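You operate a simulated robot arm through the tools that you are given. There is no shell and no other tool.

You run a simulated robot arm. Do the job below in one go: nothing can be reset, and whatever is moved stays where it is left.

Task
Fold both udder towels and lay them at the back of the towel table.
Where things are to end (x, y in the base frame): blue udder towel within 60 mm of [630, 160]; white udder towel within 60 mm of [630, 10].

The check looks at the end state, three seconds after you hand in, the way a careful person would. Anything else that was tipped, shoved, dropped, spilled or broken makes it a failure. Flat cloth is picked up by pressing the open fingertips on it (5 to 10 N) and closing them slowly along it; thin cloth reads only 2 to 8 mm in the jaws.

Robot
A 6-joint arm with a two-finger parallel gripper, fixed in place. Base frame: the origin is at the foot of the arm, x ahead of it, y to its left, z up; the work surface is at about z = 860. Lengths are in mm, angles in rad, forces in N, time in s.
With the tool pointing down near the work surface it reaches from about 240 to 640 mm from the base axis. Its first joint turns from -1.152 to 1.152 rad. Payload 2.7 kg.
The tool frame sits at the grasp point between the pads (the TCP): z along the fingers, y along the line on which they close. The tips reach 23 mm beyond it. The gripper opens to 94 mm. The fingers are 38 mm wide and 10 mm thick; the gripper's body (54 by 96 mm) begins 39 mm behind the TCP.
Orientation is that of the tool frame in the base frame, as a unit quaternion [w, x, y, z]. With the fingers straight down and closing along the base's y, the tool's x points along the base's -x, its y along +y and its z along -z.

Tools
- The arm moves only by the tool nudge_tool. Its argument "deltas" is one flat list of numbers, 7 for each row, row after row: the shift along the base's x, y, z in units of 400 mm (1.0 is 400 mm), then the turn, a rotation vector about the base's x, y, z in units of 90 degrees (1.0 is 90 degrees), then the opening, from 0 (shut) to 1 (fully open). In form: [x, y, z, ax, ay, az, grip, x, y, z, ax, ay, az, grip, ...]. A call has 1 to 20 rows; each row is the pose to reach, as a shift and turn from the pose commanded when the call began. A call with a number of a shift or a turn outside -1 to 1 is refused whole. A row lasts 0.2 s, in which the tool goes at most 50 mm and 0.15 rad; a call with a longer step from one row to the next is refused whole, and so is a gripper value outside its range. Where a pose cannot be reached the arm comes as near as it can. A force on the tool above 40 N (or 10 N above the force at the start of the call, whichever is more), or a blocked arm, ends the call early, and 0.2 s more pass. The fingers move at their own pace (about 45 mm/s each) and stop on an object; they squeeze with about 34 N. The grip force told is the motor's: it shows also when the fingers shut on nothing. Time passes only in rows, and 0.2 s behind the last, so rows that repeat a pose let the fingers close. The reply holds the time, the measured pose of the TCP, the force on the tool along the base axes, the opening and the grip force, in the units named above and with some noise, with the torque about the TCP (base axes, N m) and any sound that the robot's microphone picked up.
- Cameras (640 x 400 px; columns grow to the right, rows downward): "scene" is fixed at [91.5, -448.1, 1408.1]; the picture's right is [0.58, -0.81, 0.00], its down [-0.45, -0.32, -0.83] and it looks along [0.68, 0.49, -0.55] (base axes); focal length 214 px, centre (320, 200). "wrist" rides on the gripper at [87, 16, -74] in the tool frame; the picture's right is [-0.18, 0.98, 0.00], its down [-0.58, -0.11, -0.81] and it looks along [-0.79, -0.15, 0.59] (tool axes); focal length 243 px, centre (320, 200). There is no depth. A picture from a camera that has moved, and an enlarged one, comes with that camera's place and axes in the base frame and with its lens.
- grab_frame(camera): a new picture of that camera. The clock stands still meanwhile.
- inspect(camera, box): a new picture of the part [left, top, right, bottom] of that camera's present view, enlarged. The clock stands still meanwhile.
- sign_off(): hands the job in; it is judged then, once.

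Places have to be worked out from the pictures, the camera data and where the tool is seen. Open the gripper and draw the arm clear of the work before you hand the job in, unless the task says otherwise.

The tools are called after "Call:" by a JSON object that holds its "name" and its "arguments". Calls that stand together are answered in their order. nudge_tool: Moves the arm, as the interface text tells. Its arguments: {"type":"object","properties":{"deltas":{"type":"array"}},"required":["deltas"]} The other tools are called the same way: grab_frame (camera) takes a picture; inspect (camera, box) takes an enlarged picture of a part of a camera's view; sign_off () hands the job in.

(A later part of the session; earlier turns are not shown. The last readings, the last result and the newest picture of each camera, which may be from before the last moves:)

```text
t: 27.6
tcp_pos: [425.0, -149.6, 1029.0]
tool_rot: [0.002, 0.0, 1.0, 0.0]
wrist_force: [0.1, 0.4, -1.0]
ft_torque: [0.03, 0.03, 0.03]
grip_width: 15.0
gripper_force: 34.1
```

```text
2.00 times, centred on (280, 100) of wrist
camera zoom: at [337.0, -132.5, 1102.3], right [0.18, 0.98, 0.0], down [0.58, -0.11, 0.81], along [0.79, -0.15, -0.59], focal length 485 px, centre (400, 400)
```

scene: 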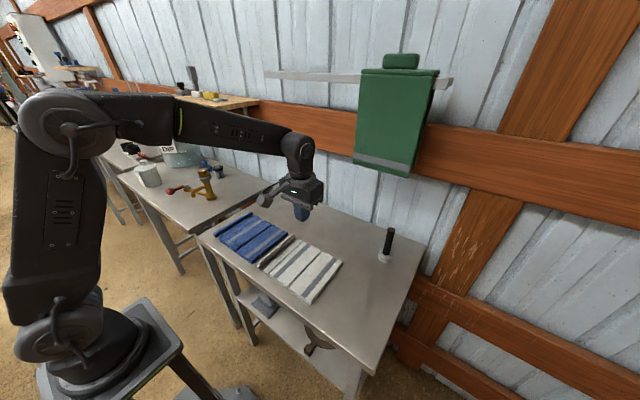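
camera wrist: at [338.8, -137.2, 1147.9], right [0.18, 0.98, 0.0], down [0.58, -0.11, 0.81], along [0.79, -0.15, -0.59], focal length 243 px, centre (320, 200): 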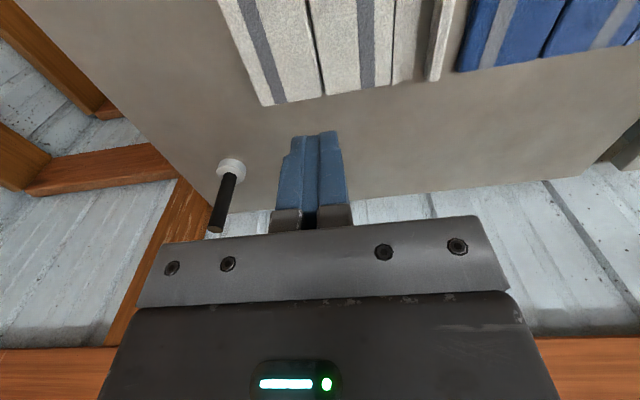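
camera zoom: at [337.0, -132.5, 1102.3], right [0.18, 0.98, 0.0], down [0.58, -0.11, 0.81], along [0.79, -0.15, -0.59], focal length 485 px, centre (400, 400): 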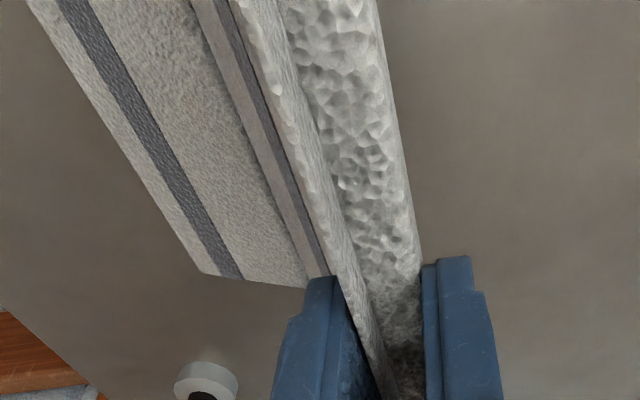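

The grip holds at 15 mm with panel 1 beginning to tilt. I'll keep lifting slowly.

Call:
{"name": "nudge_tool", "arguments": {"deltas": [0, 0, 0.015, 0, 0, 0, 0, 0, 0, 0.03, 0, 0, 0, 0, 0, 0, 0.045, 0, 0, 0, 0, 0, 0, 0.06, 0, 0, 0, 0, 0, 0, 0.075, 0, 0, 0, 0]}}

Call:
{"name": "inspect", "arguments": {"camera": "scene", "box": [230, 160, 390, 260]}}

Call:
{"name": "inspect", "arguments": {"camera": "wrist", "box": [120, 0, 440, 200]}}

```text
t: 28.8
tcp_pos: [424.8, -150.5, 1060.1]
tool_rot: [0.002, 0.0, 1.0, 0.0]
wrist_force: [0.0, -0.6, -1.3]
ft_torque: [0.03, -0.01, -0.01]
grip_width: 14.8
gripper_force: 34.0
```

```text
4.00 times, centred on (310, 210) of scene
camera zoom: at [91.5, -448.1, 1408.1], right [0.58, -0.81, 0.0], down [-0.45, -0.32, -0.83], along [0.68, 0.49, -0.55], focal length 858 px, centre (360, 160)
```

zoom: 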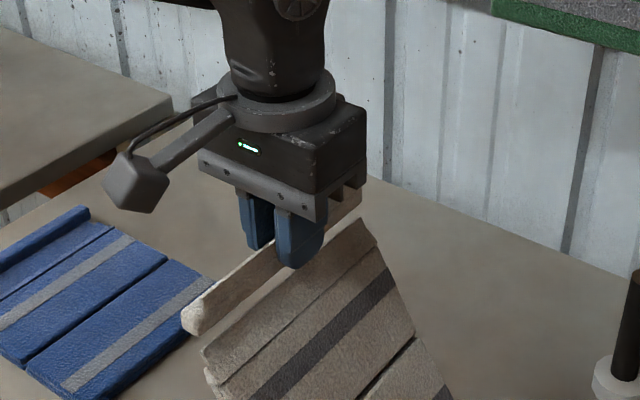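

```text
2.00 times, centred on (280, 100) of wrist
camera zoom: at [337.2, -132.8, 1133.3], right [0.18, 0.98, 0.0], down [0.58, -0.11, 0.81], along [0.79, -0.15, -0.59], focal length 485 px, centre (400, 400)
```

zoom: 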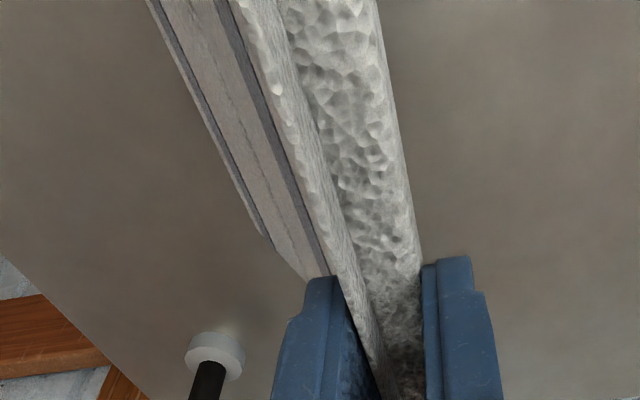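

Grip holds at 14.8 mm and the towel is nearly hanging. I'll lift another 60 mm to clear the table.

Call:
{"name": "nudge_tool", "arguments": {"deltas": [0, 0, 0.02, 0, 0, 0, 0, 0, 0, 0.04, 0, 0, 0, 0, 0, 0, 0.06, 0, 0, 0, 0, 0, 0, 0.08, 0, 0, 0, 0, 0, 0, 0.1, 0, 0, 0, 0, 0, 0, 0.12, 0, 0, 0, 0, 0, 0, 0.14, 0, 0, 0, 0, 0, 0, 0.15, 0, 0, 0, 0]}}

Call:
{"name": "grab_frame", "arguments": {"camera": "scene"}}

Call:
{"name": "inspect", "arguments": {"camera": "wrist", "box": [120, 0, 440, 200]}}

```text
t: 30.6
tcp_pos: [424.3, -149.9, 1118.9]
tool_rot: [0.001, 0.0, 1.0, 0.0]
wrist_force: [0.5, 0.7, -1.2]
ft_torque: [0.08, -0.04, 0.0]
grip_width: 14.8
gripper_force: 34.1
```

```text
taken
```

scene: 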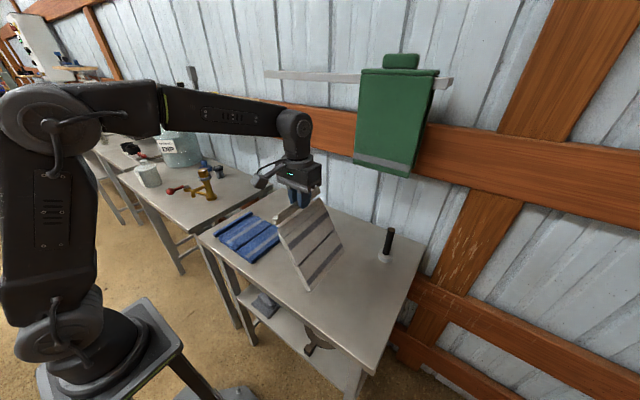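

```text
2.00 times, centred on (280, 100) of wrist
camera zoom: at [336.6, -133.1, 1192.8], right [0.18, 0.98, 0.0], down [0.58, -0.11, 0.81], along [0.79, -0.15, -0.59], focal length 485 px, centre (400, 400)
```

zoom: 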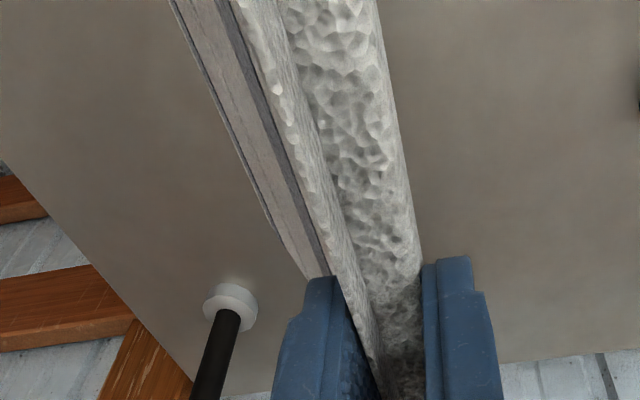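

The towel now hangs from the lip. I'll zoom on it to see how it hangs before carrying it.

Call:
{"name": "inspect", "arguments": {"camera": "scene", "box": [230, 150, 390, 300]}}

```text
2.67 times, centred on (310, 225) of scene
camera zoom: at [91.5, -448.1, 1408.1], right [0.58, -0.81, 0.0], down [-0.45, -0.32, -0.83], along [0.68, 0.49, -0.55], focal length 572 px, centre (347, 133)
```

zoom: 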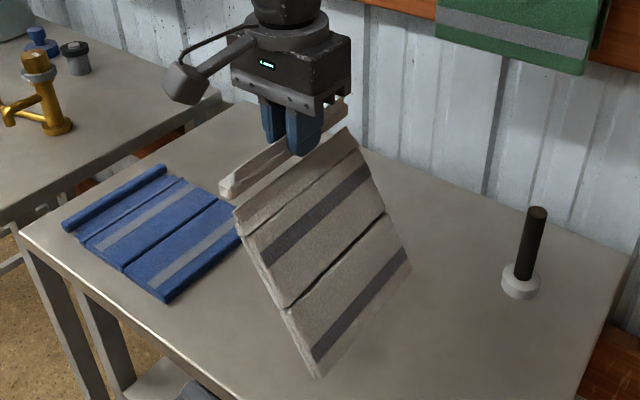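

The towel hangs straight but tilted about 23° (lower edge toward −y, near z 912), so the lip joint seems to stop there. I'll carry it over the free part of the table toward the white target, staying well above everything.

Call:
{"name": "nudge_tool", "arguments": {"deltas": [0.0147, 0.0146, 0, 0, 0, 0, 0, 0.0441, 0.0439, 0, 0, 0, 0, 0, 0.0833, 0.0829, 0, 0, 0, 0, 0, 0.1274, 0.1268, 0, 0, 0, 0, 0, 0.1715, 0.1706, 0, 0, 0, 0, 0, 0.2156, 0.2145, 0, 0, 0, 0, 0, 0.2597, 0.2584, 0, 0, 0, 0, 0, 0.3038, 0.3023, 0, 0, 0, 0, 0, 0.3479, 0.3461, 0, 0, 0, 0, 0, 0.392, 0.39, 0, 0, 0, 0, 0, 0.4312, 0.429, 0, 0, 0, 0, 0, 0.4655, 0.4631, 0, 0, 0, 0, 0, 0.49, 0.4875, 0, 0, 0, 0, 0]}}

Call:
{"name": "inspect", "arguments": {"camera": "scene", "box": [200, 130, 440, 280]}}

Call:
{"name": "grab_frame", "arguments": {"camera": "wrist"}}

```text
t: 33.4
tcp_pos: [598.6, 35.5, 1114.2]
tool_rot: [0.001, 0.0, 1.0, 0.0]
wrist_force: [0.0, 0.4, -1.5]
ft_torque: [0.14, 0.0, 0.0]
grip_width: 14.9
gripper_force: 34.0
out of reach, approached as far as the arm can: row 12, 13
```

```text
2.67 times, centred on (320, 205) of scene
camera zoom: at [91.6, -448.1, 1408.1], right [0.58, -0.81, 0.0], down [-0.45, -0.32, -0.83], along [0.68, 0.49, -0.55], focal length 572 px, centre (320, 187)
```

zoom: 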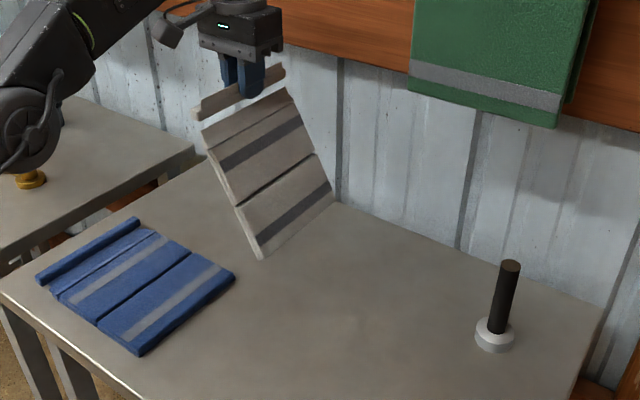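

```text
taken
camera wrist: at [510.5, 52.3, 1188.1], right [0.18, 0.98, 0.0], down [0.58, -0.11, 0.81], along [0.79, -0.15, -0.59], focal length 243 px, centre (320, 200)
```

wrist: 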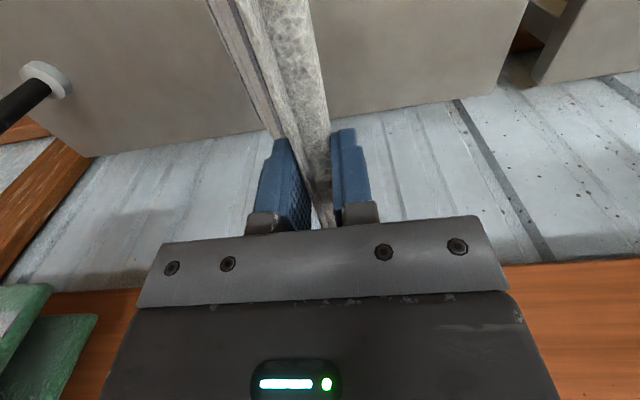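

At this height the reach ended at (598.6, 35.5). I'll lower 30 mm, where reach should grow, and see where the arm settles.

Call:
{"name": "nudge_tool", "arguments": {"deltas": [0, 0, -0.025, 0, 0, 0, 0, 0, 0, -0.05, 0, 0, 0, 0, 0, 0, -0.075, 0, 0, 0, 0, 0, 0, -0.075, 0, 0, 0, 0]}}

Call:
{"name": "inspect", "arguments": {"camera": "scene", "box": [200, 130, 440, 280]}}

```text
t: 34.4
tcp_pos: [599.2, 35.0, 1083.5]
tool_rot: [0.001, 0.0, 1.0, 0.0]
wrist_force: [-0.4, -0.6, -2.6]
ft_torque: [0.1, -0.02, -0.02]
grip_width: 14.8
gripper_force: 33.9
```

```text
2.67 times, centred on (320, 205) of scene
camera zoom: at [91.6, -448.1, 1408.1], right [0.58, -0.81, 0.0], down [-0.45, -0.32, -0.83], along [0.68, 0.49, -0.55], focal length 572 px, centre (320, 187)
```

zoom: 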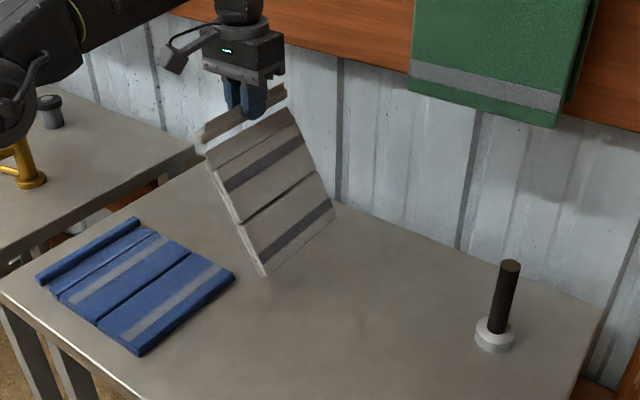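

The commanded pose tracks the reached one, with the lower edge now about z 877. I'll try tilting the tool about +x by 0.4 rad, raising 20 mm at the same time, to see whether the towel then hangs vertical.

Call:
{"name": "nudge_tool", "arguments": {"deltas": [-0.005, 0, 0.03, 0, 0, 0, 0, -0.01, 0, 0.05, 0.08, 0, 0, 0, -0.01, 0, 0.05, 0.16, 0, 0, 0, -0.01, 0, 0.05, 0.24, 0, 0, 0, -0.01, 0, 0.05, 0.25, 0, 0, 0]}}

Call:
{"name": "inspect", "arguments": {"camera": "scene", "box": [200, 130, 440, 280]}}

Call:
{"name": "grab_frame", "arguments": {"camera": "wrist"}}

```text
t: 35.6
tcp_pos: [595.6, 33.3, 1104.8]
tool_rot: [0.001, 0.0, 0.981, 0.195]
wrist_force: [-0.7, 0.2, -1.4]
ft_torque: [0.03, 0.0, 0.01]
grip_width: 15.0
gripper_force: 33.7
```

```text
2.67 times, centred on (320, 205) of scene
camera zoom: at [91.5, -448.1, 1408.1], right [0.58, -0.81, 0.0], down [-0.45, -0.32, -0.83], along [0.68, 0.49, -0.55], focal length 572 px, centre (320, 187)
```

zoom: 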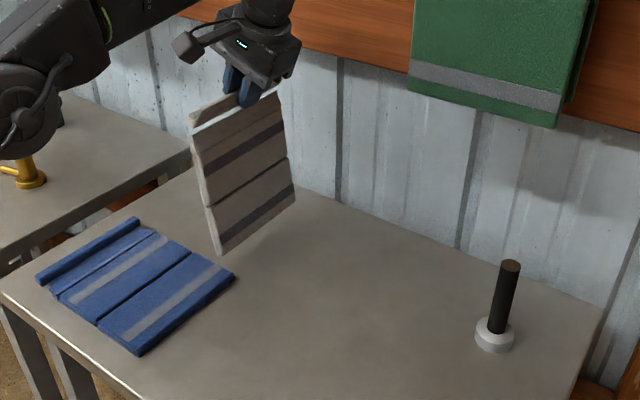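

```text
taken
camera wrist: at [508.0, 21.1, 1178.9], right [0.18, 0.91, 0.38], down [0.58, -0.41, 0.7], along [0.79, 0.09, -0.6], focal length 243 px, centre (320, 200)
```

wrist: 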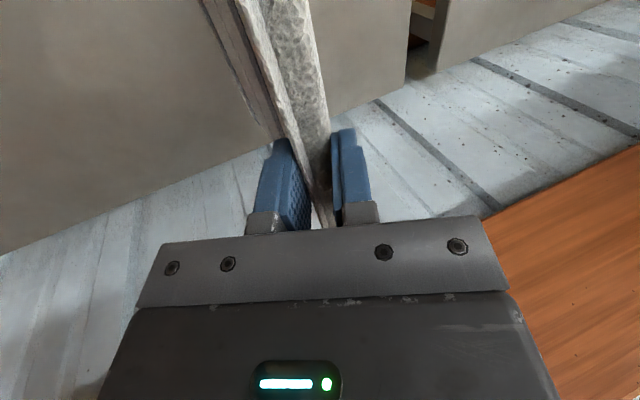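

With 0.39 rad of tilt the towel hangs almost vertical, lower edge near z 895 and y 16. I'll shift to −y and lower so the free edge lands near y −25.

Call:
{"name": "nudge_tool", "arguments": {"deltas": [0.005, -0.035, -0.01, 0, 0, 0, 0, 0.015, -0.07, -0.025, 0, 0, 0, 0, 0.02, -0.105, -0.04, 0, 0, 0, 0, 0.02, -0.105, -0.055, 0, 0, 0, 0, 0.02, -0.105, -0.06, 0, 0, 0, 0]}}

Call:
{"name": "inspect", "arguments": {"camera": "scene", "box": [200, 130, 440, 280]}}

```text
t: 36.8
tcp_pos: [603.8, -7.9, 1080.1]
tool_rot: [0.0, 0.0, 0.981, 0.195]
wrist_force: [0.3, 0.2, -1.2]
ft_torque: [-0.01, 0.0, -0.02]
grip_width: 15.0
gripper_force: 33.5
```

```text
2.67 times, centred on (320, 205) of scene
camera zoom: at [91.5, -448.1, 1408.1], right [0.58, -0.81, 0.0], down [-0.45, -0.32, -0.83], along [0.68, 0.49, -0.55], focal length 572 px, centre (320, 187)
```

zoom: 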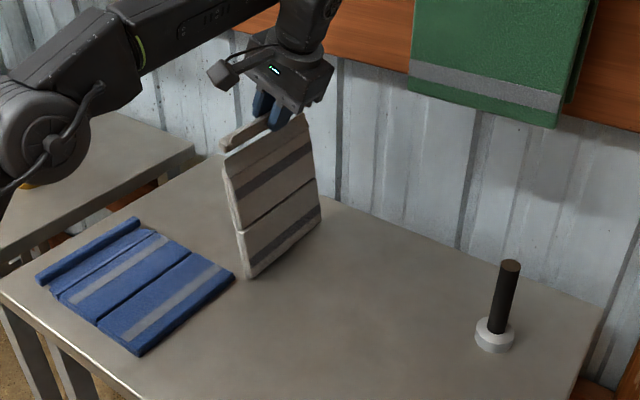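

The lower edge is near z 870 at about (513, −22) and clear of the blue towel. I'll move +y while lowering so panel 1 lays down with its free edge trailing, checking midway.

Call:
{"name": "nudge_tool", "arguments": {"deltas": [0.0075, 0.01, -0.0075, 0, 0, 0, 0, 0.0125, 0.0375, -0.0175, 0, 0, 0, 0, 0.0175, 0.0725, -0.035, 0, 0, 0, 0, 0.0225, 0.1, -0.055, 0, 0, 0, 0, 0.025, 0.125, -0.08, 0, 0, 0, 0]}}

Call:
{"name": "inspect", "arguments": {"camera": "scene", "box": [200, 130, 440, 280]}}

Call:
{"name": "grab_frame", "arguments": {"camera": "wrist"}}

```text
t: 37.6
tcp_pos: [610.9, 23.4, 1073.5]
tool_rot: [0.007, -0.002, 0.98, 0.198]
wrist_force: [0.4, 0.6, 2.4]
ft_torque: [0.01, 0.32, -0.1]
grip_width: 15.0
gripper_force: 34.0
stopped in row 4: the force on the tool passed its limit at 43 N (the readings are from after the stop); the commanded pose is now the measured one
```

```text
2.67 times, centred on (320, 205) of scene
camera zoom: at [91.5, -448.1, 1408.1], right [0.58, -0.81, 0.0], down [-0.45, -0.32, -0.83], along [0.68, 0.49, -0.55], focal length 572 px, centre (320, 187)
```

zoom: 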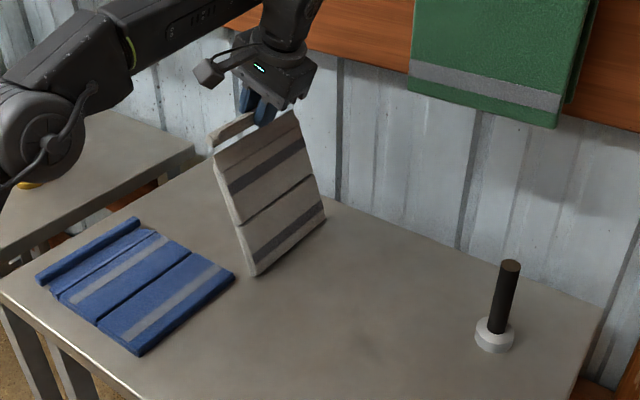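

```text
taken
camera wrist: at [522.2, 8.9, 1147.2], right [0.18, 0.91, 0.38], down [0.57, -0.41, 0.71], along [0.8, 0.09, -0.59], focal length 243 px, centre (320, 200)
```

wrist: 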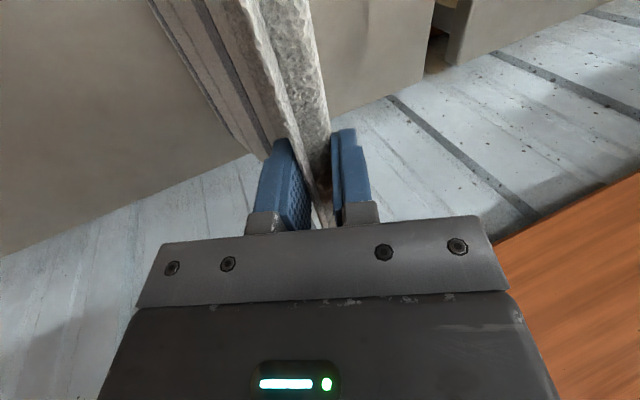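

Pushing down jammed the straight panels as a strut (43 N stop), though the grip still holds. I'll raise slightly, step back to −y, and then lay the whole towel flat by drawing the lip toward +y along a circle, folding it afterwards.

Call:
{"name": "nudge_tool", "arguments": {"deltas": [-0.0075, -0.0075, 0.02, 0, 0, 0, 0, -0.0125, -0.0375, 0.035, 0, 0, 0, 0, -0.0125, -0.075, 0.035, 0, 0, 0, 0, -0.0125, -0.1125, 0.035, 0, 0, 0, 0, -0.0125, -0.135, 0.03, 0, 0, 0, 0, -0.0125, -0.135, 0.025, 0, 0, 0, 0, -0.0125, -0.135, 0.02, 0, 0, 0, 0]}}

Call:
{"name": "inspect", "arguments": {"camera": "scene", "box": [200, 130, 440, 280]}}

```text
t: 39.2
tcp_pos: [605.1, -32.7, 1082.8]
tool_rot: [0.007, -0.002, 0.98, 0.196]
wrist_force: [-0.4, 0.4, -1.7]
ft_torque: [-0.01, -0.01, 0.01]
grip_width: 14.5
gripper_force: 34.3
```

```text
2.67 times, centred on (320, 205) of scene
camera zoom: at [91.6, -448.1, 1408.1], right [0.58, -0.81, 0.0], down [-0.45, -0.32, -0.83], along [0.68, 0.49, -0.55], focal length 572 px, centre (320, 187)
```

zoom: 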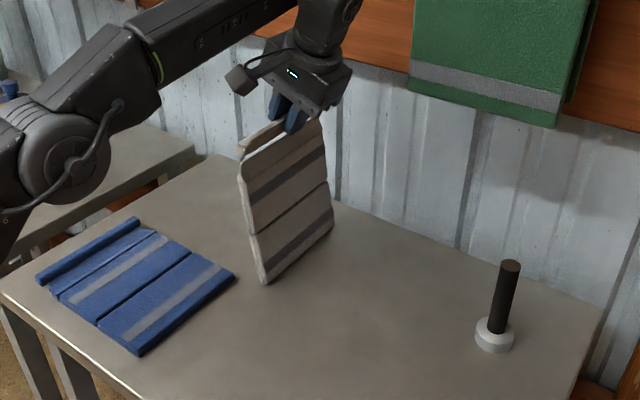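

The lip is still held (14.5 mm) and the free edge is at y ≈ −48, just above the table. I'll now draw the lip toward +y along the circle, keeping slight tension.

Call:
{"name": "nudge_tool", "arguments": {"deltas": [0, 0.037, -0.005, 0, 0, 0, 0, 0.0025, 0.081, -0.0145, 0, 0, 0, 0, 0.005, 0.124, -0.028, 0, 0, 0, 0, 0.0075, 0.1655, -0.0455, 0, 0, 0, 0, 0.01, 0.2055, -0.066, 0, 0, 0, 0, 0.0125, 0.2435, -0.0905, 0, 0, 0, 0, 0.0125, 0.279, -0.118, 0, 0, 0, 0, 0.0125, 0.3125, -0.1485, 0, 0, 0, 0]}}

Call:
{"name": "inspect", "arguments": {"camera": "scene", "box": [200, 130, 440, 280]}}

```text
t: 41.0
tcp_pos: [611.0, 93.9, 1022.5]
tool_rot: [0.008, -0.003, 0.98, 0.197]
wrist_force: [0.0, -0.1, -0.8]
ft_torque: [-0.03, -0.03, -0.03]
grip_width: 14.8
gripper_force: 33.3
```

```text
2.67 times, centred on (320, 205) of scene
camera zoom: at [91.5, -448.1, 1408.1], right [0.58, -0.81, 0.0], down [-0.45, -0.32, -0.83], along [0.68, 0.49, -0.55], focal length 572 px, centre (320, 187)
```

zoom: 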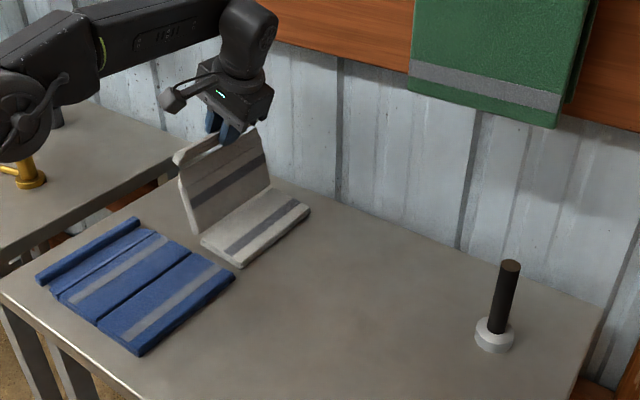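

Panel 1 has folded down at about y 5…87 (x 528–692) with panel 2 upright, so it was dragged about 50 mm too far in +y. I'll lower a little and ease the lip back toward −y so the upright panel pushes panel 1 back.

Call:
{"name": "nudge_tool", "arguments": {"deltas": [0, -0.0075, -0.015, 0, 0, 0, 0, 0, -0.02, -0.03, 0, 0, 0, 0, 0, -0.04, -0.04, 0, 0, 0, 0, 0, -0.06, -0.0425, 0, 0, 0, 0, 0, -0.08, -0.0425, 0, 0, 0, 0]}}

Call:
{"name": "inspect", "arguments": {"camera": "scene", "box": [200, 130, 440, 280]}}

Call:
{"name": "grab_frame", "arguments": {"camera": "wrist"}}

```text
t: 42.0
tcp_pos: [610.9, 71.5, 1012.6]
tool_rot: [0.013, -0.005, 0.98, 0.198]
wrist_force: [-0.7, 1.7, 1.9]
ft_torque: [0.16, 0.1, -0.05]
grip_width: 15.0
gripper_force: 34.1
stopped in row 5: the force on the tool passed its limit at 41 N (the readings are from after the stop); the commanded pose is now the measured one
```

```text
2.67 times, centred on (320, 205) of scene
camera zoom: at [91.5, -448.1, 1408.1], right [0.58, -0.81, 0.0], down [-0.45, -0.32, -0.83], along [0.68, 0.49, -0.55], focal length 572 px, centre (320, 187)
```

zoom: 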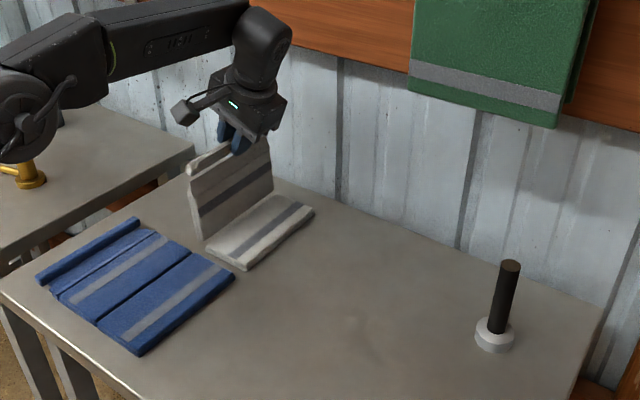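

```text
taken
camera wrist: at [521.6, 58.1, 1084.7], right [0.17, 0.91, 0.39], down [0.56, -0.41, 0.71], along [0.81, 0.1, -0.58], focal length 243 px, centre (320, 200)
```

wrist: 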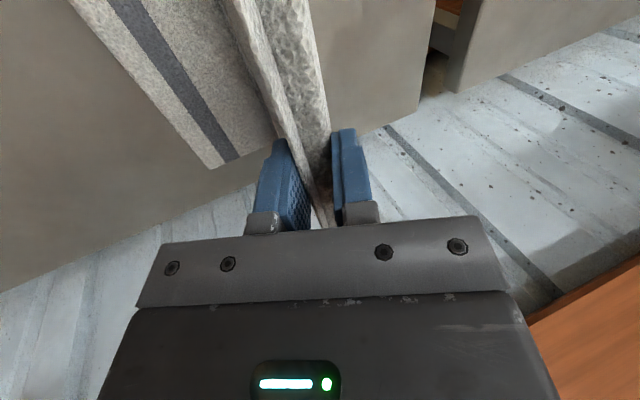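

The arm stopped on vertical compression, but panel 1 slid back and now lies at about y −11…71, x ≈ 608, close to target. I'll fold panel 2 over by moving the lip along an arc to −y while tilting the tool with it.

Call:
{"name": "nudge_tool", "arguments": {"deltas": [0, 0, 0.0075, 0, 0, 0, 0, 0, -0.017, 0.007, 0.0417, 0, 0, 0, 0, -0.034, 0.006, 0.0833, 0, 0, 0, 0, -0.058, 0.002, 0.125, 0, 0, 0, 0, -0.0815, -0.0015, 0.1667, 0, 0, 0, 0, -0.105, -0.008, 0.2083, 0, 0, 0, 0, -0.128, -0.015, 0.25, 0, 0, 0]}}

Call:
{"name": "inspect", "arguments": {"camera": "scene", "box": [200, 130, 440, 280]}}

Call:
{"name": "grab_frame", "arguments": {"camera": "wrist"}}

```text
t: 43.6
tcp_pos: [611.3, 20.6, 1006.1]
tool_rot: [0.013, -0.002, 0.922, 0.387]
wrist_force: [0.3, 0.0, 0.0]
ft_torque: [0.01, 0.09, -0.01]
grip_width: 14.7
gripper_force: 34.0
```

```text
2.67 times, centred on (320, 205) of scene
camera zoom: at [91.6, -448.1, 1408.1], right [0.58, -0.81, 0.0], down [-0.45, -0.32, -0.83], along [0.68, 0.49, -0.55], focal length 572 px, centre (320, 187)
```

zoom: 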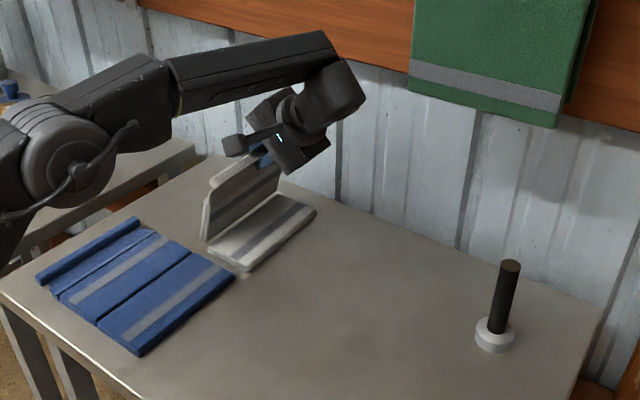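

```text
taken
camera wrist: at [521.9, -20.0, 1066.7], right [0.17, 0.69, 0.71], down [0.56, -0.66, 0.5], along [0.81, 0.31, -0.5], focal length 243 px, centre (320, 200)
```

wrist: 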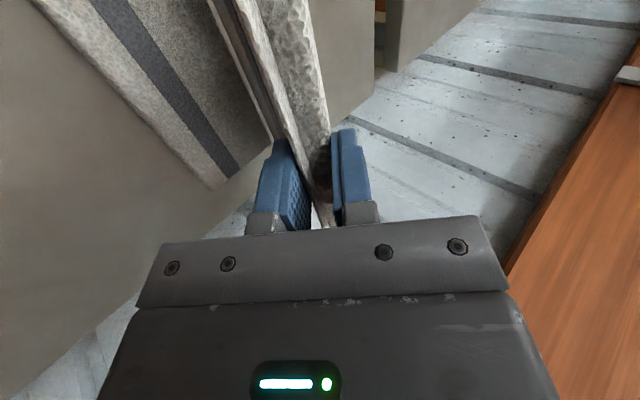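

The fold is working, with panel 2 now leaning past vertical over panel 1 and almost no force. I'll continue the arc with further tilt.

Call:
{"name": "nudge_tool", "arguments": {"deltas": [0, -0.0225, -0.009, 0.0417, 0, 0, 0, 0, -0.045, -0.0195, 0.0833, 0, 0, 0, 0, -0.066, -0.031, 0.125, 0, 0, 0, 0, -0.0865, -0.0445, 0.1667, 0, 0, 0, 0, -0.106, -0.059, 0.2083, 0, 0, 0, 0, -0.124, -0.075, 0.25, 0, 0, 0]}}

Call:
{"name": "inspect", "arguments": {"camera": "scene", "box": [200, 130, 440, 280]}}

Call:
{"name": "grab_frame", "arguments": {"camera": "wrist"}}

```text
t: 45.0
tcp_pos: [609.3, -28.6, 977.2]
tool_rot: [0.013, 0.001, 0.828, 0.56]
wrist_force: [3.1, -3.4, 5.7]
ft_torque: [0.27, 0.38, 0.07]
grip_width: 14.7
gripper_force: 33.9
```

```text
2.67 times, centred on (320, 205) of scene
camera zoom: at [91.5, -448.2, 1408.1], right [0.58, -0.81, 0.0], down [-0.45, -0.32, -0.83], along [0.68, 0.49, -0.55], focal length 572 px, centre (320, 187)
```

zoom: 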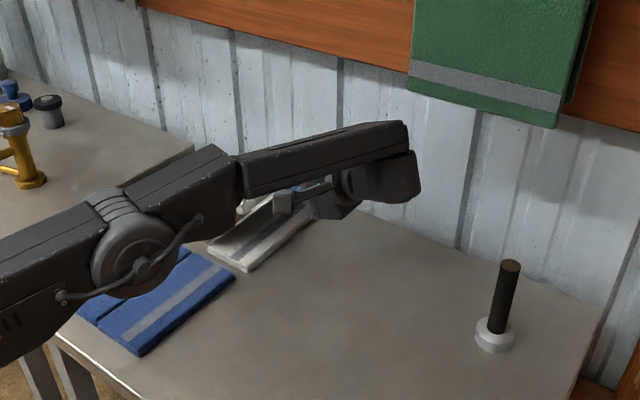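

```text
taken
camera wrist: at [520.9, -89.6, 1017.8], right [0.17, 0.36, 0.92], down [0.56, -0.8, 0.21], along [0.81, 0.48, -0.34], focal length 243 px, centre (320, 200)
```

wrist: 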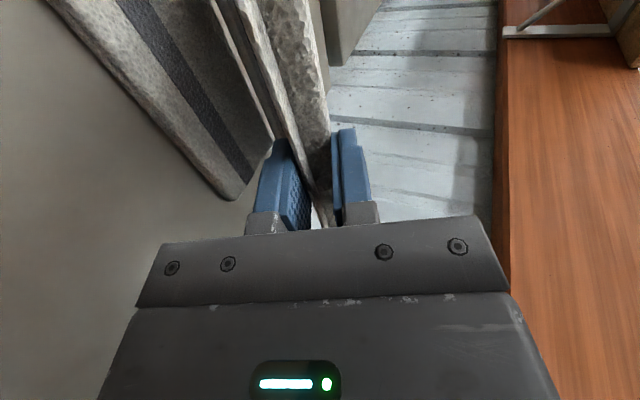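

Panel 2 leans well past vertical (about 125°), the jaws are tilted 68°, and a light load is building up. I'll open the gripper here and withdraw along the tool axis so panel 2 drops onto panel 1.

Call:
{"name": "nudge_tool", "arguments": {"deltas": [0, 0, 0, 0, 0, 0, 0.25, 0, 0, 0, 0, 0, 0, 0.45, 0, 0, 0, 0, 0, 0, 0.45, 0, -0.03, 0.0125, 0, 0, 0, 0.45, 0, -0.06, 0.025, 0, 0, 0, 0.45, 0, -0.1, 0.041, 0, 0, 0, 0.45, 0, -0.145, 0.059, 0, 0, 0, 0.45, 0, -0.185, 0.08, 0, 0, 0, 0.45]}}

Call:
{"name": "grab_frame", "arguments": {"camera": "scene"}}

Call:
{"name": "grab_frame", "arguments": {"camera": "wrist"}}

```text
t: 46.9
tcp_pos: [594.1, -94.4, 1006.8]
tool_rot: [0.013, 0.001, 0.829, 0.559]
wrist_force: [1.3, -0.6, 0.3]
ft_torque: [-0.01, -0.02, 0.0]
grip_width: 42.1
gripper_force: 0.0
out of reach, approached as far as the arm can: row 6, 7, 8
```

```text
taken
```

scene: 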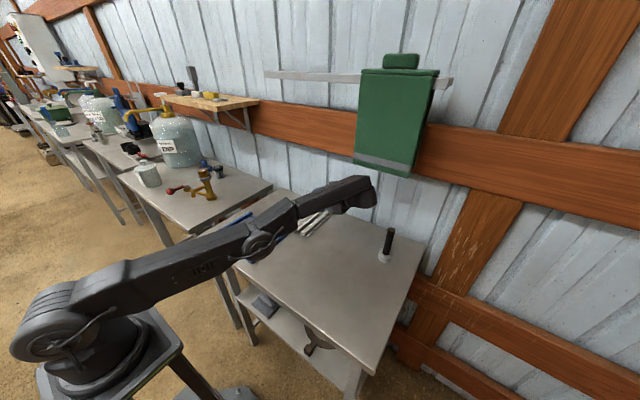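

```text
taken
camera wrist: at [503.4, -155.9, 1048.4], right [0.17, 0.36, 0.91], down [0.56, -0.8, 0.21], along [0.81, 0.48, -0.34], focal length 243 px, centre (320, 200)
```

wrist: 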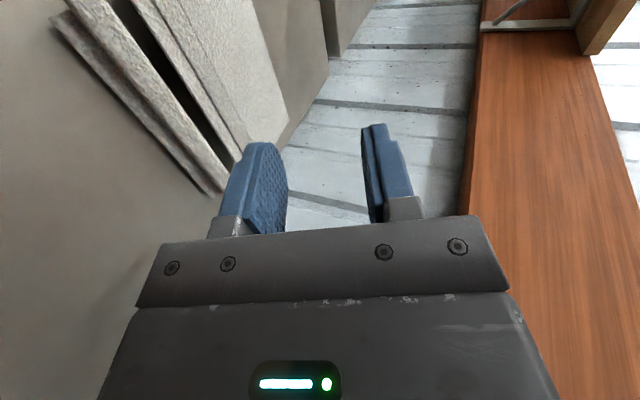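

The jaws released and panel 2 appears to have dropped over. I'll raise the tool, bring it upright and pull it back so I can view the result.

Call:
{"name": "nudge_tool", "arguments": {"deltas": [-0.02, 0, 0.03, -0.0756, 0, 0, 0.45, -0.05, 0, 0.06, -0.1512, 0, 0, 0.45, -0.08, 0, 0.09, -0.2268, 0, 0, 0.45, -0.12, 0, 0.12, -0.3024, 0, 0, 0.45, -0.16, 0, 0.15, -0.378, 0, 0, 0.45, -0.2, 0, 0.18, -0.4536, 0, 0, 0.45, -0.24, 0, 0.2, -0.5292, 0, 0, 0.45, -0.28, 0, 0.22, -0.6048, 0, 0, 0.45, -0.32, 0, 0.24, -0.6804, 0, 0, 0.45, -0.36, 0, 0.25, -0.7556, 0, 0, 0.45]}}

Call:
{"name": "grab_frame", "arguments": {"camera": "scene"}}

Call:
{"name": "grab_frame", "arguments": {"camera": "wrist"}}

```text
t: 49.0
tcp_pos: [450.2, -96.4, 1106.3]
tool_rot: [0.01, -0.006, 1.0, -0.001]
wrist_force: [0.1, -0.1, -0.3]
ft_torque: [0.01, 0.01, 0.02]
grip_width: 42.1
gripper_force: 0.0
```

```text
taken
```

scene: 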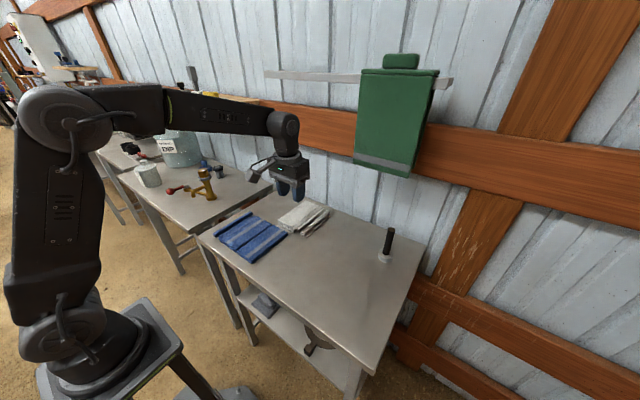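

```text
taken
camera wrist: at [360.9, -80.1, 1178.7], right [0.17, 0.99, 0.0], down [0.56, -0.1, 0.82], along [0.81, -0.14, -0.57], focal length 243 px, centre (320, 200)
```

wrist: 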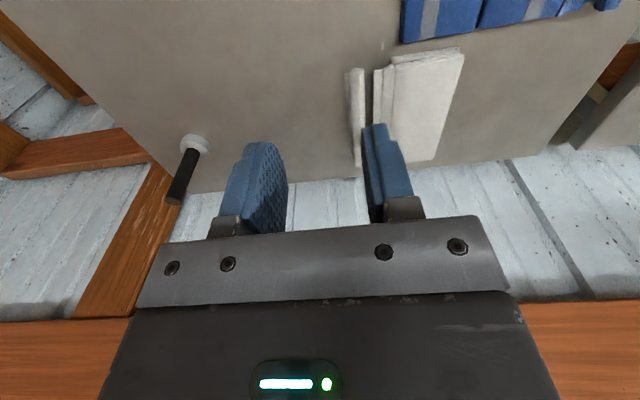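

The white towel looks folded with its lip lying just beyond on the −y side. I'll zoom in to verify its shape and place.

Call:
{"name": "inspect", "arguments": {"camera": "scene", "box": [210, 180, 370, 280]}}

Call:
{"name": "inspect", "arguments": {"camera": "scene", "box": [268, 190, 340, 240]}}

Call:
{"name": "inspect", "arguments": {"camera": "wrist", "box": [320, 20, 500, 180]}}

```text
4.00 times, centred on (290, 230) of scene
camera zoom: at [91.5, -448.1, 1408.1], right [0.58, -0.81, 0.0], down [-0.45, -0.32, -0.83], along [0.68, 0.49, -0.55], focal length 858 px, centre (440, 80)
```

zoom: 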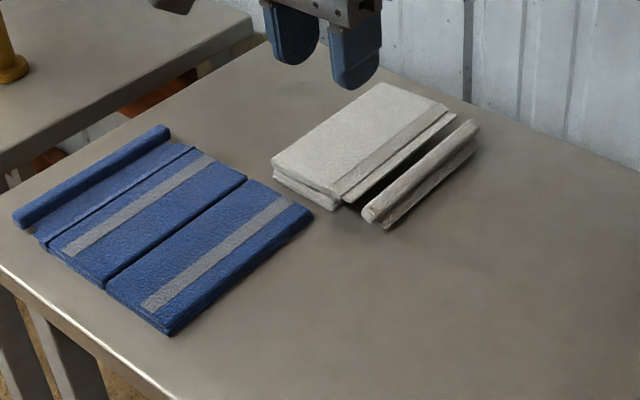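

```text
8.00 times, centred on (304, 215) of scene
camera zoom: at [91.5, -448.1, 1408.1], right [0.58, -0.81, 0.0], down [-0.45, -0.32, -0.83], along [0.68, 0.49, -0.55], focal length 1716 px, centre (448, 80)
```

zoom: 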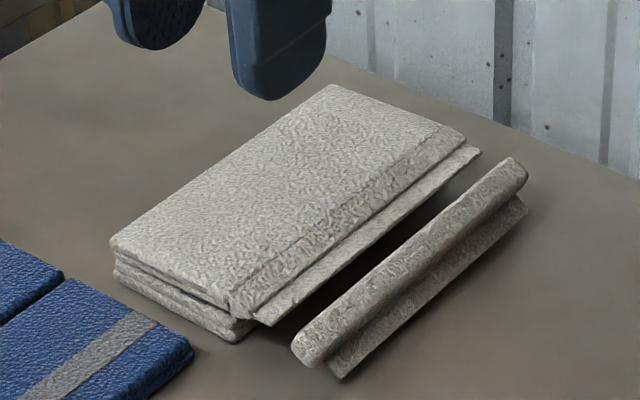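

```text
2.50 times, centred on (410, 100) of wrist
camera zoom: at [360.9, -80.1, 1178.7], right [0.17, 0.99, 0.0], down [0.56, -0.1, 0.82], along [0.81, -0.14, -0.57], focal length 606 px, centre (95, 450)
```

zoom: 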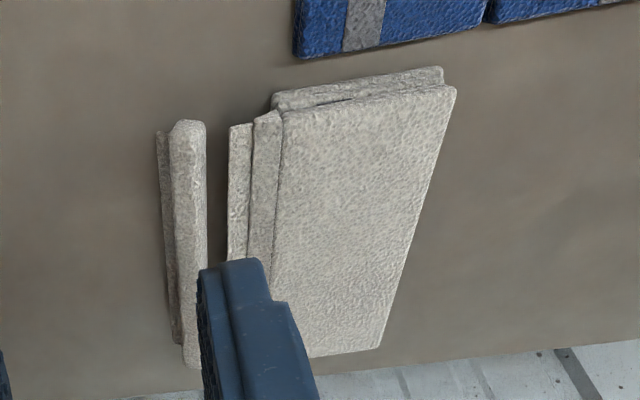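

The white towel is folded at x 532–702, y −8…69 (centre ≈ 617, 31), with its lip at y ≈ −50. That's within tolerance, but I want more room for the blue one. I'll go down on its +y side with closed fingers to push it gently about 40 mm toward −y.

Call:
{"name": "nudge_tool", "arguments": {"deltas": [0.0375, 0.1, -0.025, 0, 0.0127, -0.0076, 0, 0.075, 0.2, -0.05, 0, 0.0127, -0.0076, 0, 0.1125, 0.3, -0.075, 0, 0.0127, -0.0076, 0, 0.15, 0.3875, -0.1125, 0, 0.0127, -0.0076, 0, 0.1875, 0.45, -0.15, 0, 0.0127, -0.0076, 0, 0.2375, 0.475, -0.1875, 0, 0.0127, -0.0076, 0, 0.2875, 0.48, -0.2375, 0, 0.0127, -0.0076, 0, 0.3375, 0.48, -0.3, 0, 0.0127, -0.0076, 0, 0.375, 0.48, -0.375, 0, 0.0127, -0.0076, 0, 0.4, 0.48, -0.45, 0, 0.0127, -0.0076, 0, 0.4125, 0.48, -0.5, 0, 0.0127, -0.0076, 0]}}

Call:
{"name": "inspect", "arguments": {"camera": "scene", "box": [210, 160, 370, 260]}}

Call:
{"name": "grab_frame", "arguments": {"camera": "wrist"}}

```text
t: 51.5
tcp_pos: [616.0, 95.3, 906.7]
tool_rot: [0.001, 0.0, 1.0, 0.0]
wrist_force: [0.5, 0.2, 0.6]
ft_torque: [-0.03, -0.05, 0.01]
grip_width: 0.1
gripper_force: 34.3
```

```text
4.00 times, centred on (290, 210) of scene
camera zoom: at [91.5, -448.1, 1408.1], right [0.58, -0.81, 0.0], down [-0.45, -0.32, -0.83], along [0.68, 0.49, -0.55], focal length 858 px, centre (440, 160)
```

zoom: 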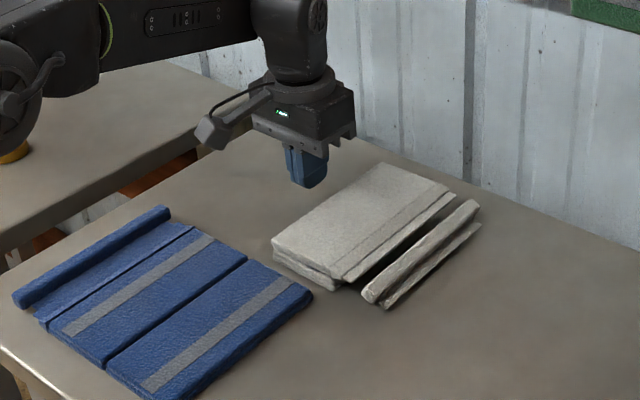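

```text
taken
camera wrist: at [528.0, 112.4, 981.2], right [0.18, 0.98, 0.0], down [0.58, -0.11, 0.81], along [0.79, -0.15, -0.59], focal length 243 px, centre (320, 200)
```

wrist: 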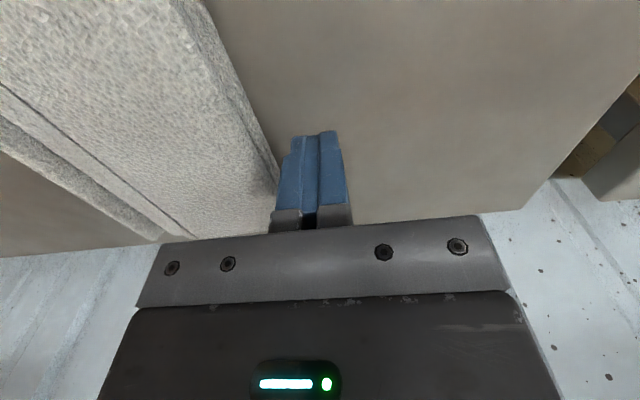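

Closed fingers are at (616, 95) beside the white stack, whose +y edge is near y 68. I'll lower to z ≈ 888 and push slowly toward −y by 55 mm, about 40 mm of it in contact.

Call:
{"name": "nudge_tool", "arguments": {"deltas": [0, 0, -0.03, 0, 0, 0, 0, 0, 0, -0.046, 0, 0, 0, 0, 0, -0.0125, -0.046, 0, 0, 0, 0, 0, -0.025, -0.046, 0, 0, 0, 0, 0, -0.0375, -0.046, 0, 0, 0, 0, 0, -0.05, -0.046, 0, 0, 0, 0, 0, -0.0625, -0.046, 0, 0, 0, 0, 0, -0.075, -0.046, 0, 0, 0, 0, 0, -0.0875, -0.046, 0, 0, 0, 0, 0, -0.1, -0.046, 0, 0, 0, 0, 0, -0.1125, -0.046, 0, 0, 0, 0, 0, -0.125, -0.046, 0, 0, 0, 0, 0, -0.1375, -0.046, 0, 0, 0, 0]}}

Call:
{"name": "inspect", "arguments": {"camera": "scene", "box": [210, 160, 370, 260]}}

```text
t: 54.2
tcp_pos: [614.4, 41.5, 889.5]
tool_rot: [0.003, 0.001, 1.0, -0.001]
wrist_force: [-0.4, 1.0, -0.2]
ft_torque: [0.03, 0.01, 0.0]
grip_width: 0.0
gripper_force: 34.0
```

```text
4.00 times, centred on (290, 210) of scene
camera zoom: at [91.5, -448.1, 1408.1], right [0.58, -0.81, 0.0], down [-0.45, -0.32, -0.83], along [0.68, 0.49, -0.55], focal length 858 px, centre (440, 160)
```

zoom: 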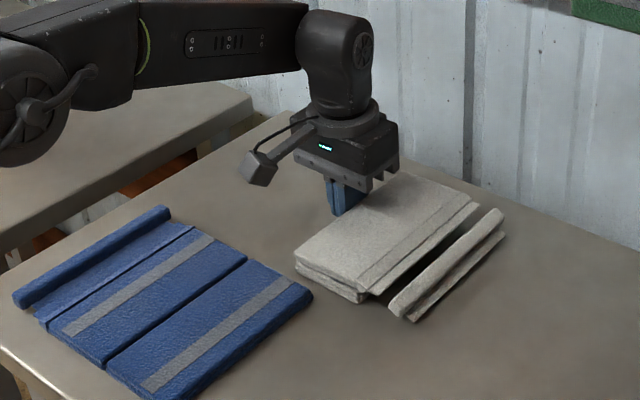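

The white stack slid as one piece; its panels now span about y −45…33 (centre ≈ 614, −6). I'll back off, rise and move to view the blue towel's lip.

Call:
{"name": "nudge_tool", "arguments": {"deltas": [0, 0.025, 0, 0, 0, 0, 0, 0, 0.0375, 0.05, 0, 0, 0, 0, -0.025, 0.0375, 0.15, 0, 0, 0, 0.2, -0.1, 0.0625, 0.2375, 0, 0, 0, 0.45, -0.2, 0.1125, 0.2875, 0, 0, 0, 0.45, -0.3, 0.175, 0.3125, 0, 0, 0, 0.45, -0.4, 0.2375, 0.3125, 0, 0, 0, 0.45, -0.5, 0.2875, 0.3, 0, 0, 0, 0.45, -0.6, 0.325, 0.295, 0, 0, 0, 0.45, -0.7, 0.3625, 0.295, 0, 0, 0, 0.45, -0.785, 0.375, 0.295, 0, 0, 0, 0.45]}}

Call:
{"name": "grab_frame", "arguments": {"camera": "scene"}}

Call:
{"name": "inspect", "arguments": {"camera": "wrist", "box": [100, 60, 400, 220]}}

```text
t: 56.6
tcp_pos: [300.5, 190.0, 1008.7]
tool_rot: [0.001, 0.0, 1.0, 0.001]
wrist_force: [-0.7, 0.2, 1.6]
ft_torque: [0.01, -0.01, 0.02]
grip_width: 42.2
gripper_force: 0.1
```

```text
taken
```

scene: 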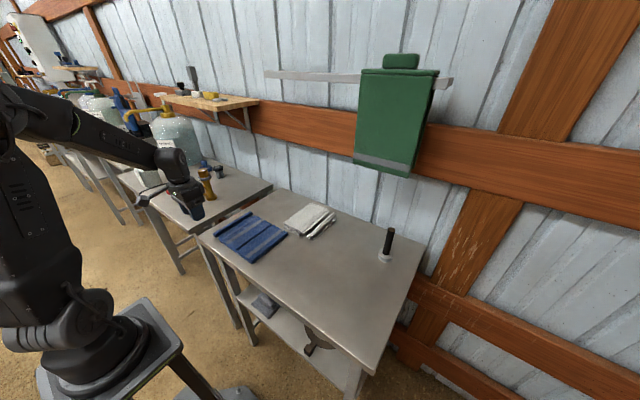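

```text
2.13 times, centred on (250, 140) of wrist
camera zoom: at [212.7, 206.3, 1081.6], right [0.18, 0.98, 0.0], down [0.58, -0.11, 0.81], along [0.79, -0.15, -0.59], focal length 518 px, centre (469, 328)
```

zoom: 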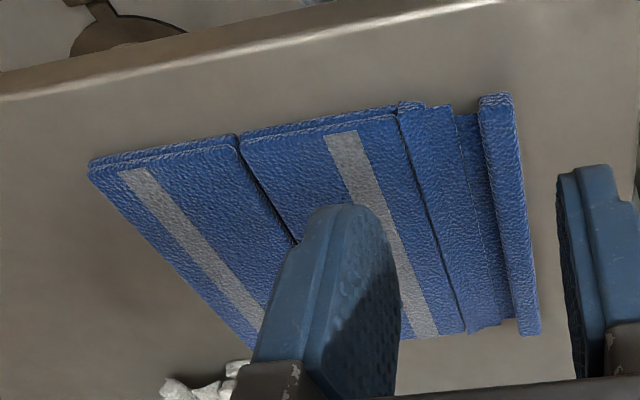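

The blue lip spans y 189–202, x 335–512 (centre ≈ 423, 195.5), lying flat as the white one first did. I'll move above its middle with a 42 mm opening.

Call:
{"name": "nudge_tool", "arguments": {"deltas": [0.0775, 0.003, -0.044, 0, 0, 0, 0.45, 0.155, 0.007, -0.088, 0, 0, 0, 0.45, 0.2325, 0.011, -0.132, 0, 0, 0, 0.45, 0.3075, 0.015, -0.175, 0, 0, 0, 0.45, 0.3075, 0.015, -0.2, 0, 0, 0, 0.45, 0.3075, 0.015, -0.25, 0, 0, 0, 0.45, 0.3075, 0.015, -0.29, 0, 0, 0, 0.45, 0.3075, 0.015, -0.295, 0, 0, 0, 0.45]}}

Call:
{"name": "inspect", "arguments": {"camera": "wrist", "box": [200, 60, 440, 210]}}

```text
t: 58.5
tcp_pos: [424.4, 198.1, 888.1]
tool_rot: [0.001, -0.001, 1.0, 0.0]
wrist_force: [0.0, -0.1, -1.2]
ft_torque: [0.02, 0.0, 0.03]
grip_width: 42.5
gripper_force: 0.1
```

```text
2.67 times, centred on (320, 135) of wrist
camera zoom: at [336.9, 214.6, 961.9], right [0.18, 0.98, 0.0], down [0.58, -0.11, 0.81], along [0.79, -0.15, -0.59], focal length 647 px, centre (320, 373)
```

zoom: 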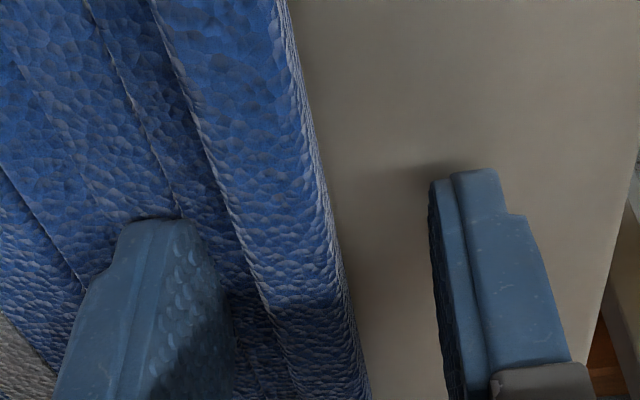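

Fingers straddle the blue lip. I'll lower about 4 mm to just above contact and close slowly.

Call:
{"name": "nudge_tool", "arguments": {"deltas": [0, -0.003, -0.005, 0, 0, 0, 0.45, 0, -0.003, -0.01, 0, 0, 0, 0.42, 0, -0.003, -0.01, 0, 0, 0, 0.38, 0, -0.003, -0.01, 0, 0, 0, 0.34, 0, -0.003, -0.01, 0, 0, 0, 0.3, 0, -0.003, -0.01, 0, 0, 0, 0.26, 0, -0.003, -0.01, 0, 0, 0, 0.22, 0, -0.003, -0.01, 0, 0, 0, 0.18, 0, -0.003, -0.01, 0, 0, 0, 0.14, 0, -0.003, -0.01, 0, 0, 0, 0.1, 0, -0.003, -0.01, 0, 0, 0, 0.05, 0, -0.003, -0.01, 0, 0, 0, 0, 0, -0.003, -0.01, 0, 0, 0, 0]}}

Call:
{"name": "inspect", "arguments": {"camera": "wrist", "box": [200, 60, 440, 210]}}

```text
t: 61.2
tcp_pos: [425.1, 196.5, 885.4]
tool_rot: [0.002, 0.001, 1.0, 0.0]
wrist_force: [0.3, -2.4, -0.4]
ft_torque: [-0.03, 0.02, 0.03]
grip_width: 15.0
gripper_force: 33.9
```

```text
2.67 times, centred on (320, 135) of wrist
camera zoom: at [336.9, 213.3, 958.6], right [0.18, 0.98, 0.0], down [0.58, -0.11, 0.81], along [0.79, -0.15, -0.59], focal length 647 px, centre (320, 373)
```

zoom: 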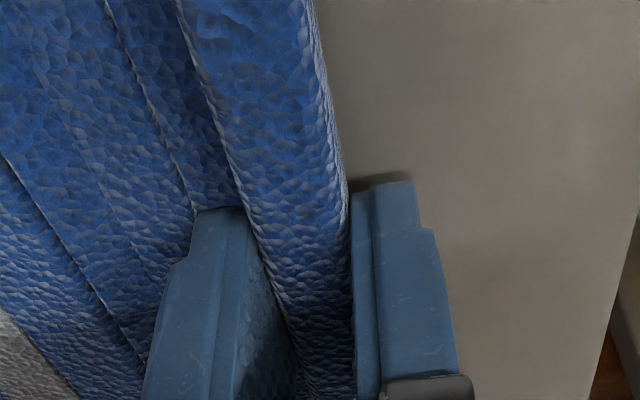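

The blue lip is held at 15 mm. As with the white towel, I'll raise it along the arc about its crease to about 80° while panel 1 stays flat.

Call:
{"name": "nudge_tool", "arguments": {"deltas": [0, -0.0025, 0.04, 0, 0, 0, 0, 0, -0.0105, 0.079, 0, 0, 0, 0, 0, -0.023, 0.117, 0, 0, 0, 0, 0, -0.041, 0.1525, 0, 0, 0, 0, 0, -0.063, 0.186, 0, 0, 0, 0, 0, -0.089, 0.216, 0, 0, 0, 0, 0, -0.119, 0.242, 0, 0, 0, 0, 0, -0.1525, 0.264, 0, 0, 0, 0, 0, -0.188, 0.282, 0, 0, 0, 0, 0, -0.226, 0.2945, 0, 0, 0, 0, 0, -0.252, 0.3, 0, 0, 0, 0]}}

Call:
{"name": "inspect", "arguments": {"camera": "scene", "box": [180, 160, 340, 260]}}

Call:
{"name": "grab_frame", "arguments": {"camera": "wrist"}}

```text
t: 63.6
tcp_pos: [424.5, 95.3, 1007.6]
tool_rot: [0.002, -0.001, 1.0, 0.0]
wrist_force: [-7.0, 4.0, 23.7]
ft_torque: [0.04, 0.57, -0.36]
grip_width: 15.3
gripper_force: 33.8
```

```text
4.00 times, centred on (260, 210) of scene
camera zoom: at [91.0, -448.0, 1408.2], right [0.58, -0.81, 0.0], down [-0.45, -0.32, -0.83], along [0.68, 0.49, -0.55], focal length 858 px, centre (560, 160)
```

zoom: 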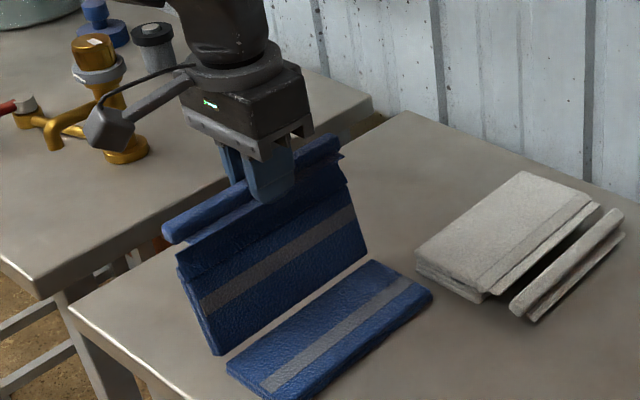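

```text
taken
camera wrist: at [336.6, 111.9, 1080.4], right [0.18, 0.98, 0.0], down [0.58, -0.11, 0.81], along [0.8, -0.15, -0.59], focal length 243 px, centre (320, 200)
```

wrist: 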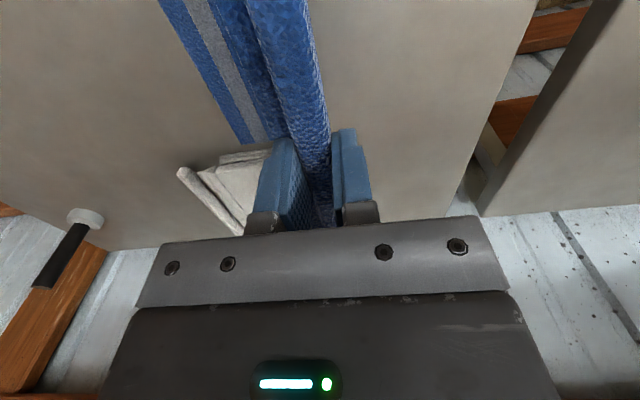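

Panel 2 is upright near 80°, but there's about 24 N of compression, so my arc was slightly short. I'll raise a few millimetres to relieve it.

Call:
{"name": "nudge_tool", "arguments": {"deltas": [0, 0, 0.01, 0, 0, 0, 0, 0, 0, 0.02, 0, 0, 0, 0]}}

Call:
{"name": "inspect", "arguments": {"camera": "scene", "box": [200, 170, 300, 232]}}

```text
t: 64.2
tcp_pos: [422.6, 95.2, 1014.3]
tool_rot: [0.0, 0.001, 1.0, 0.0]
wrist_force: [0.6, 0.2, -0.6]
ft_torque: [0.01, 0.05, -0.08]
grip_width: 14.9
gripper_force: 34.1
```

```text
6.40 times, centred on (250, 201) of scene
camera zoom: at [91.5, -448.1, 1408.1], right [0.58, -0.81, 0.0], down [-0.45, -0.32, -0.83], along [0.68, 0.49, -0.55], focal length 1373 px, centre (768, 194)
```

zoom: 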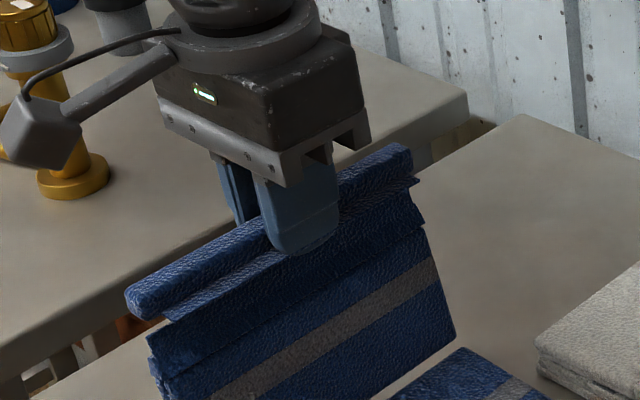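

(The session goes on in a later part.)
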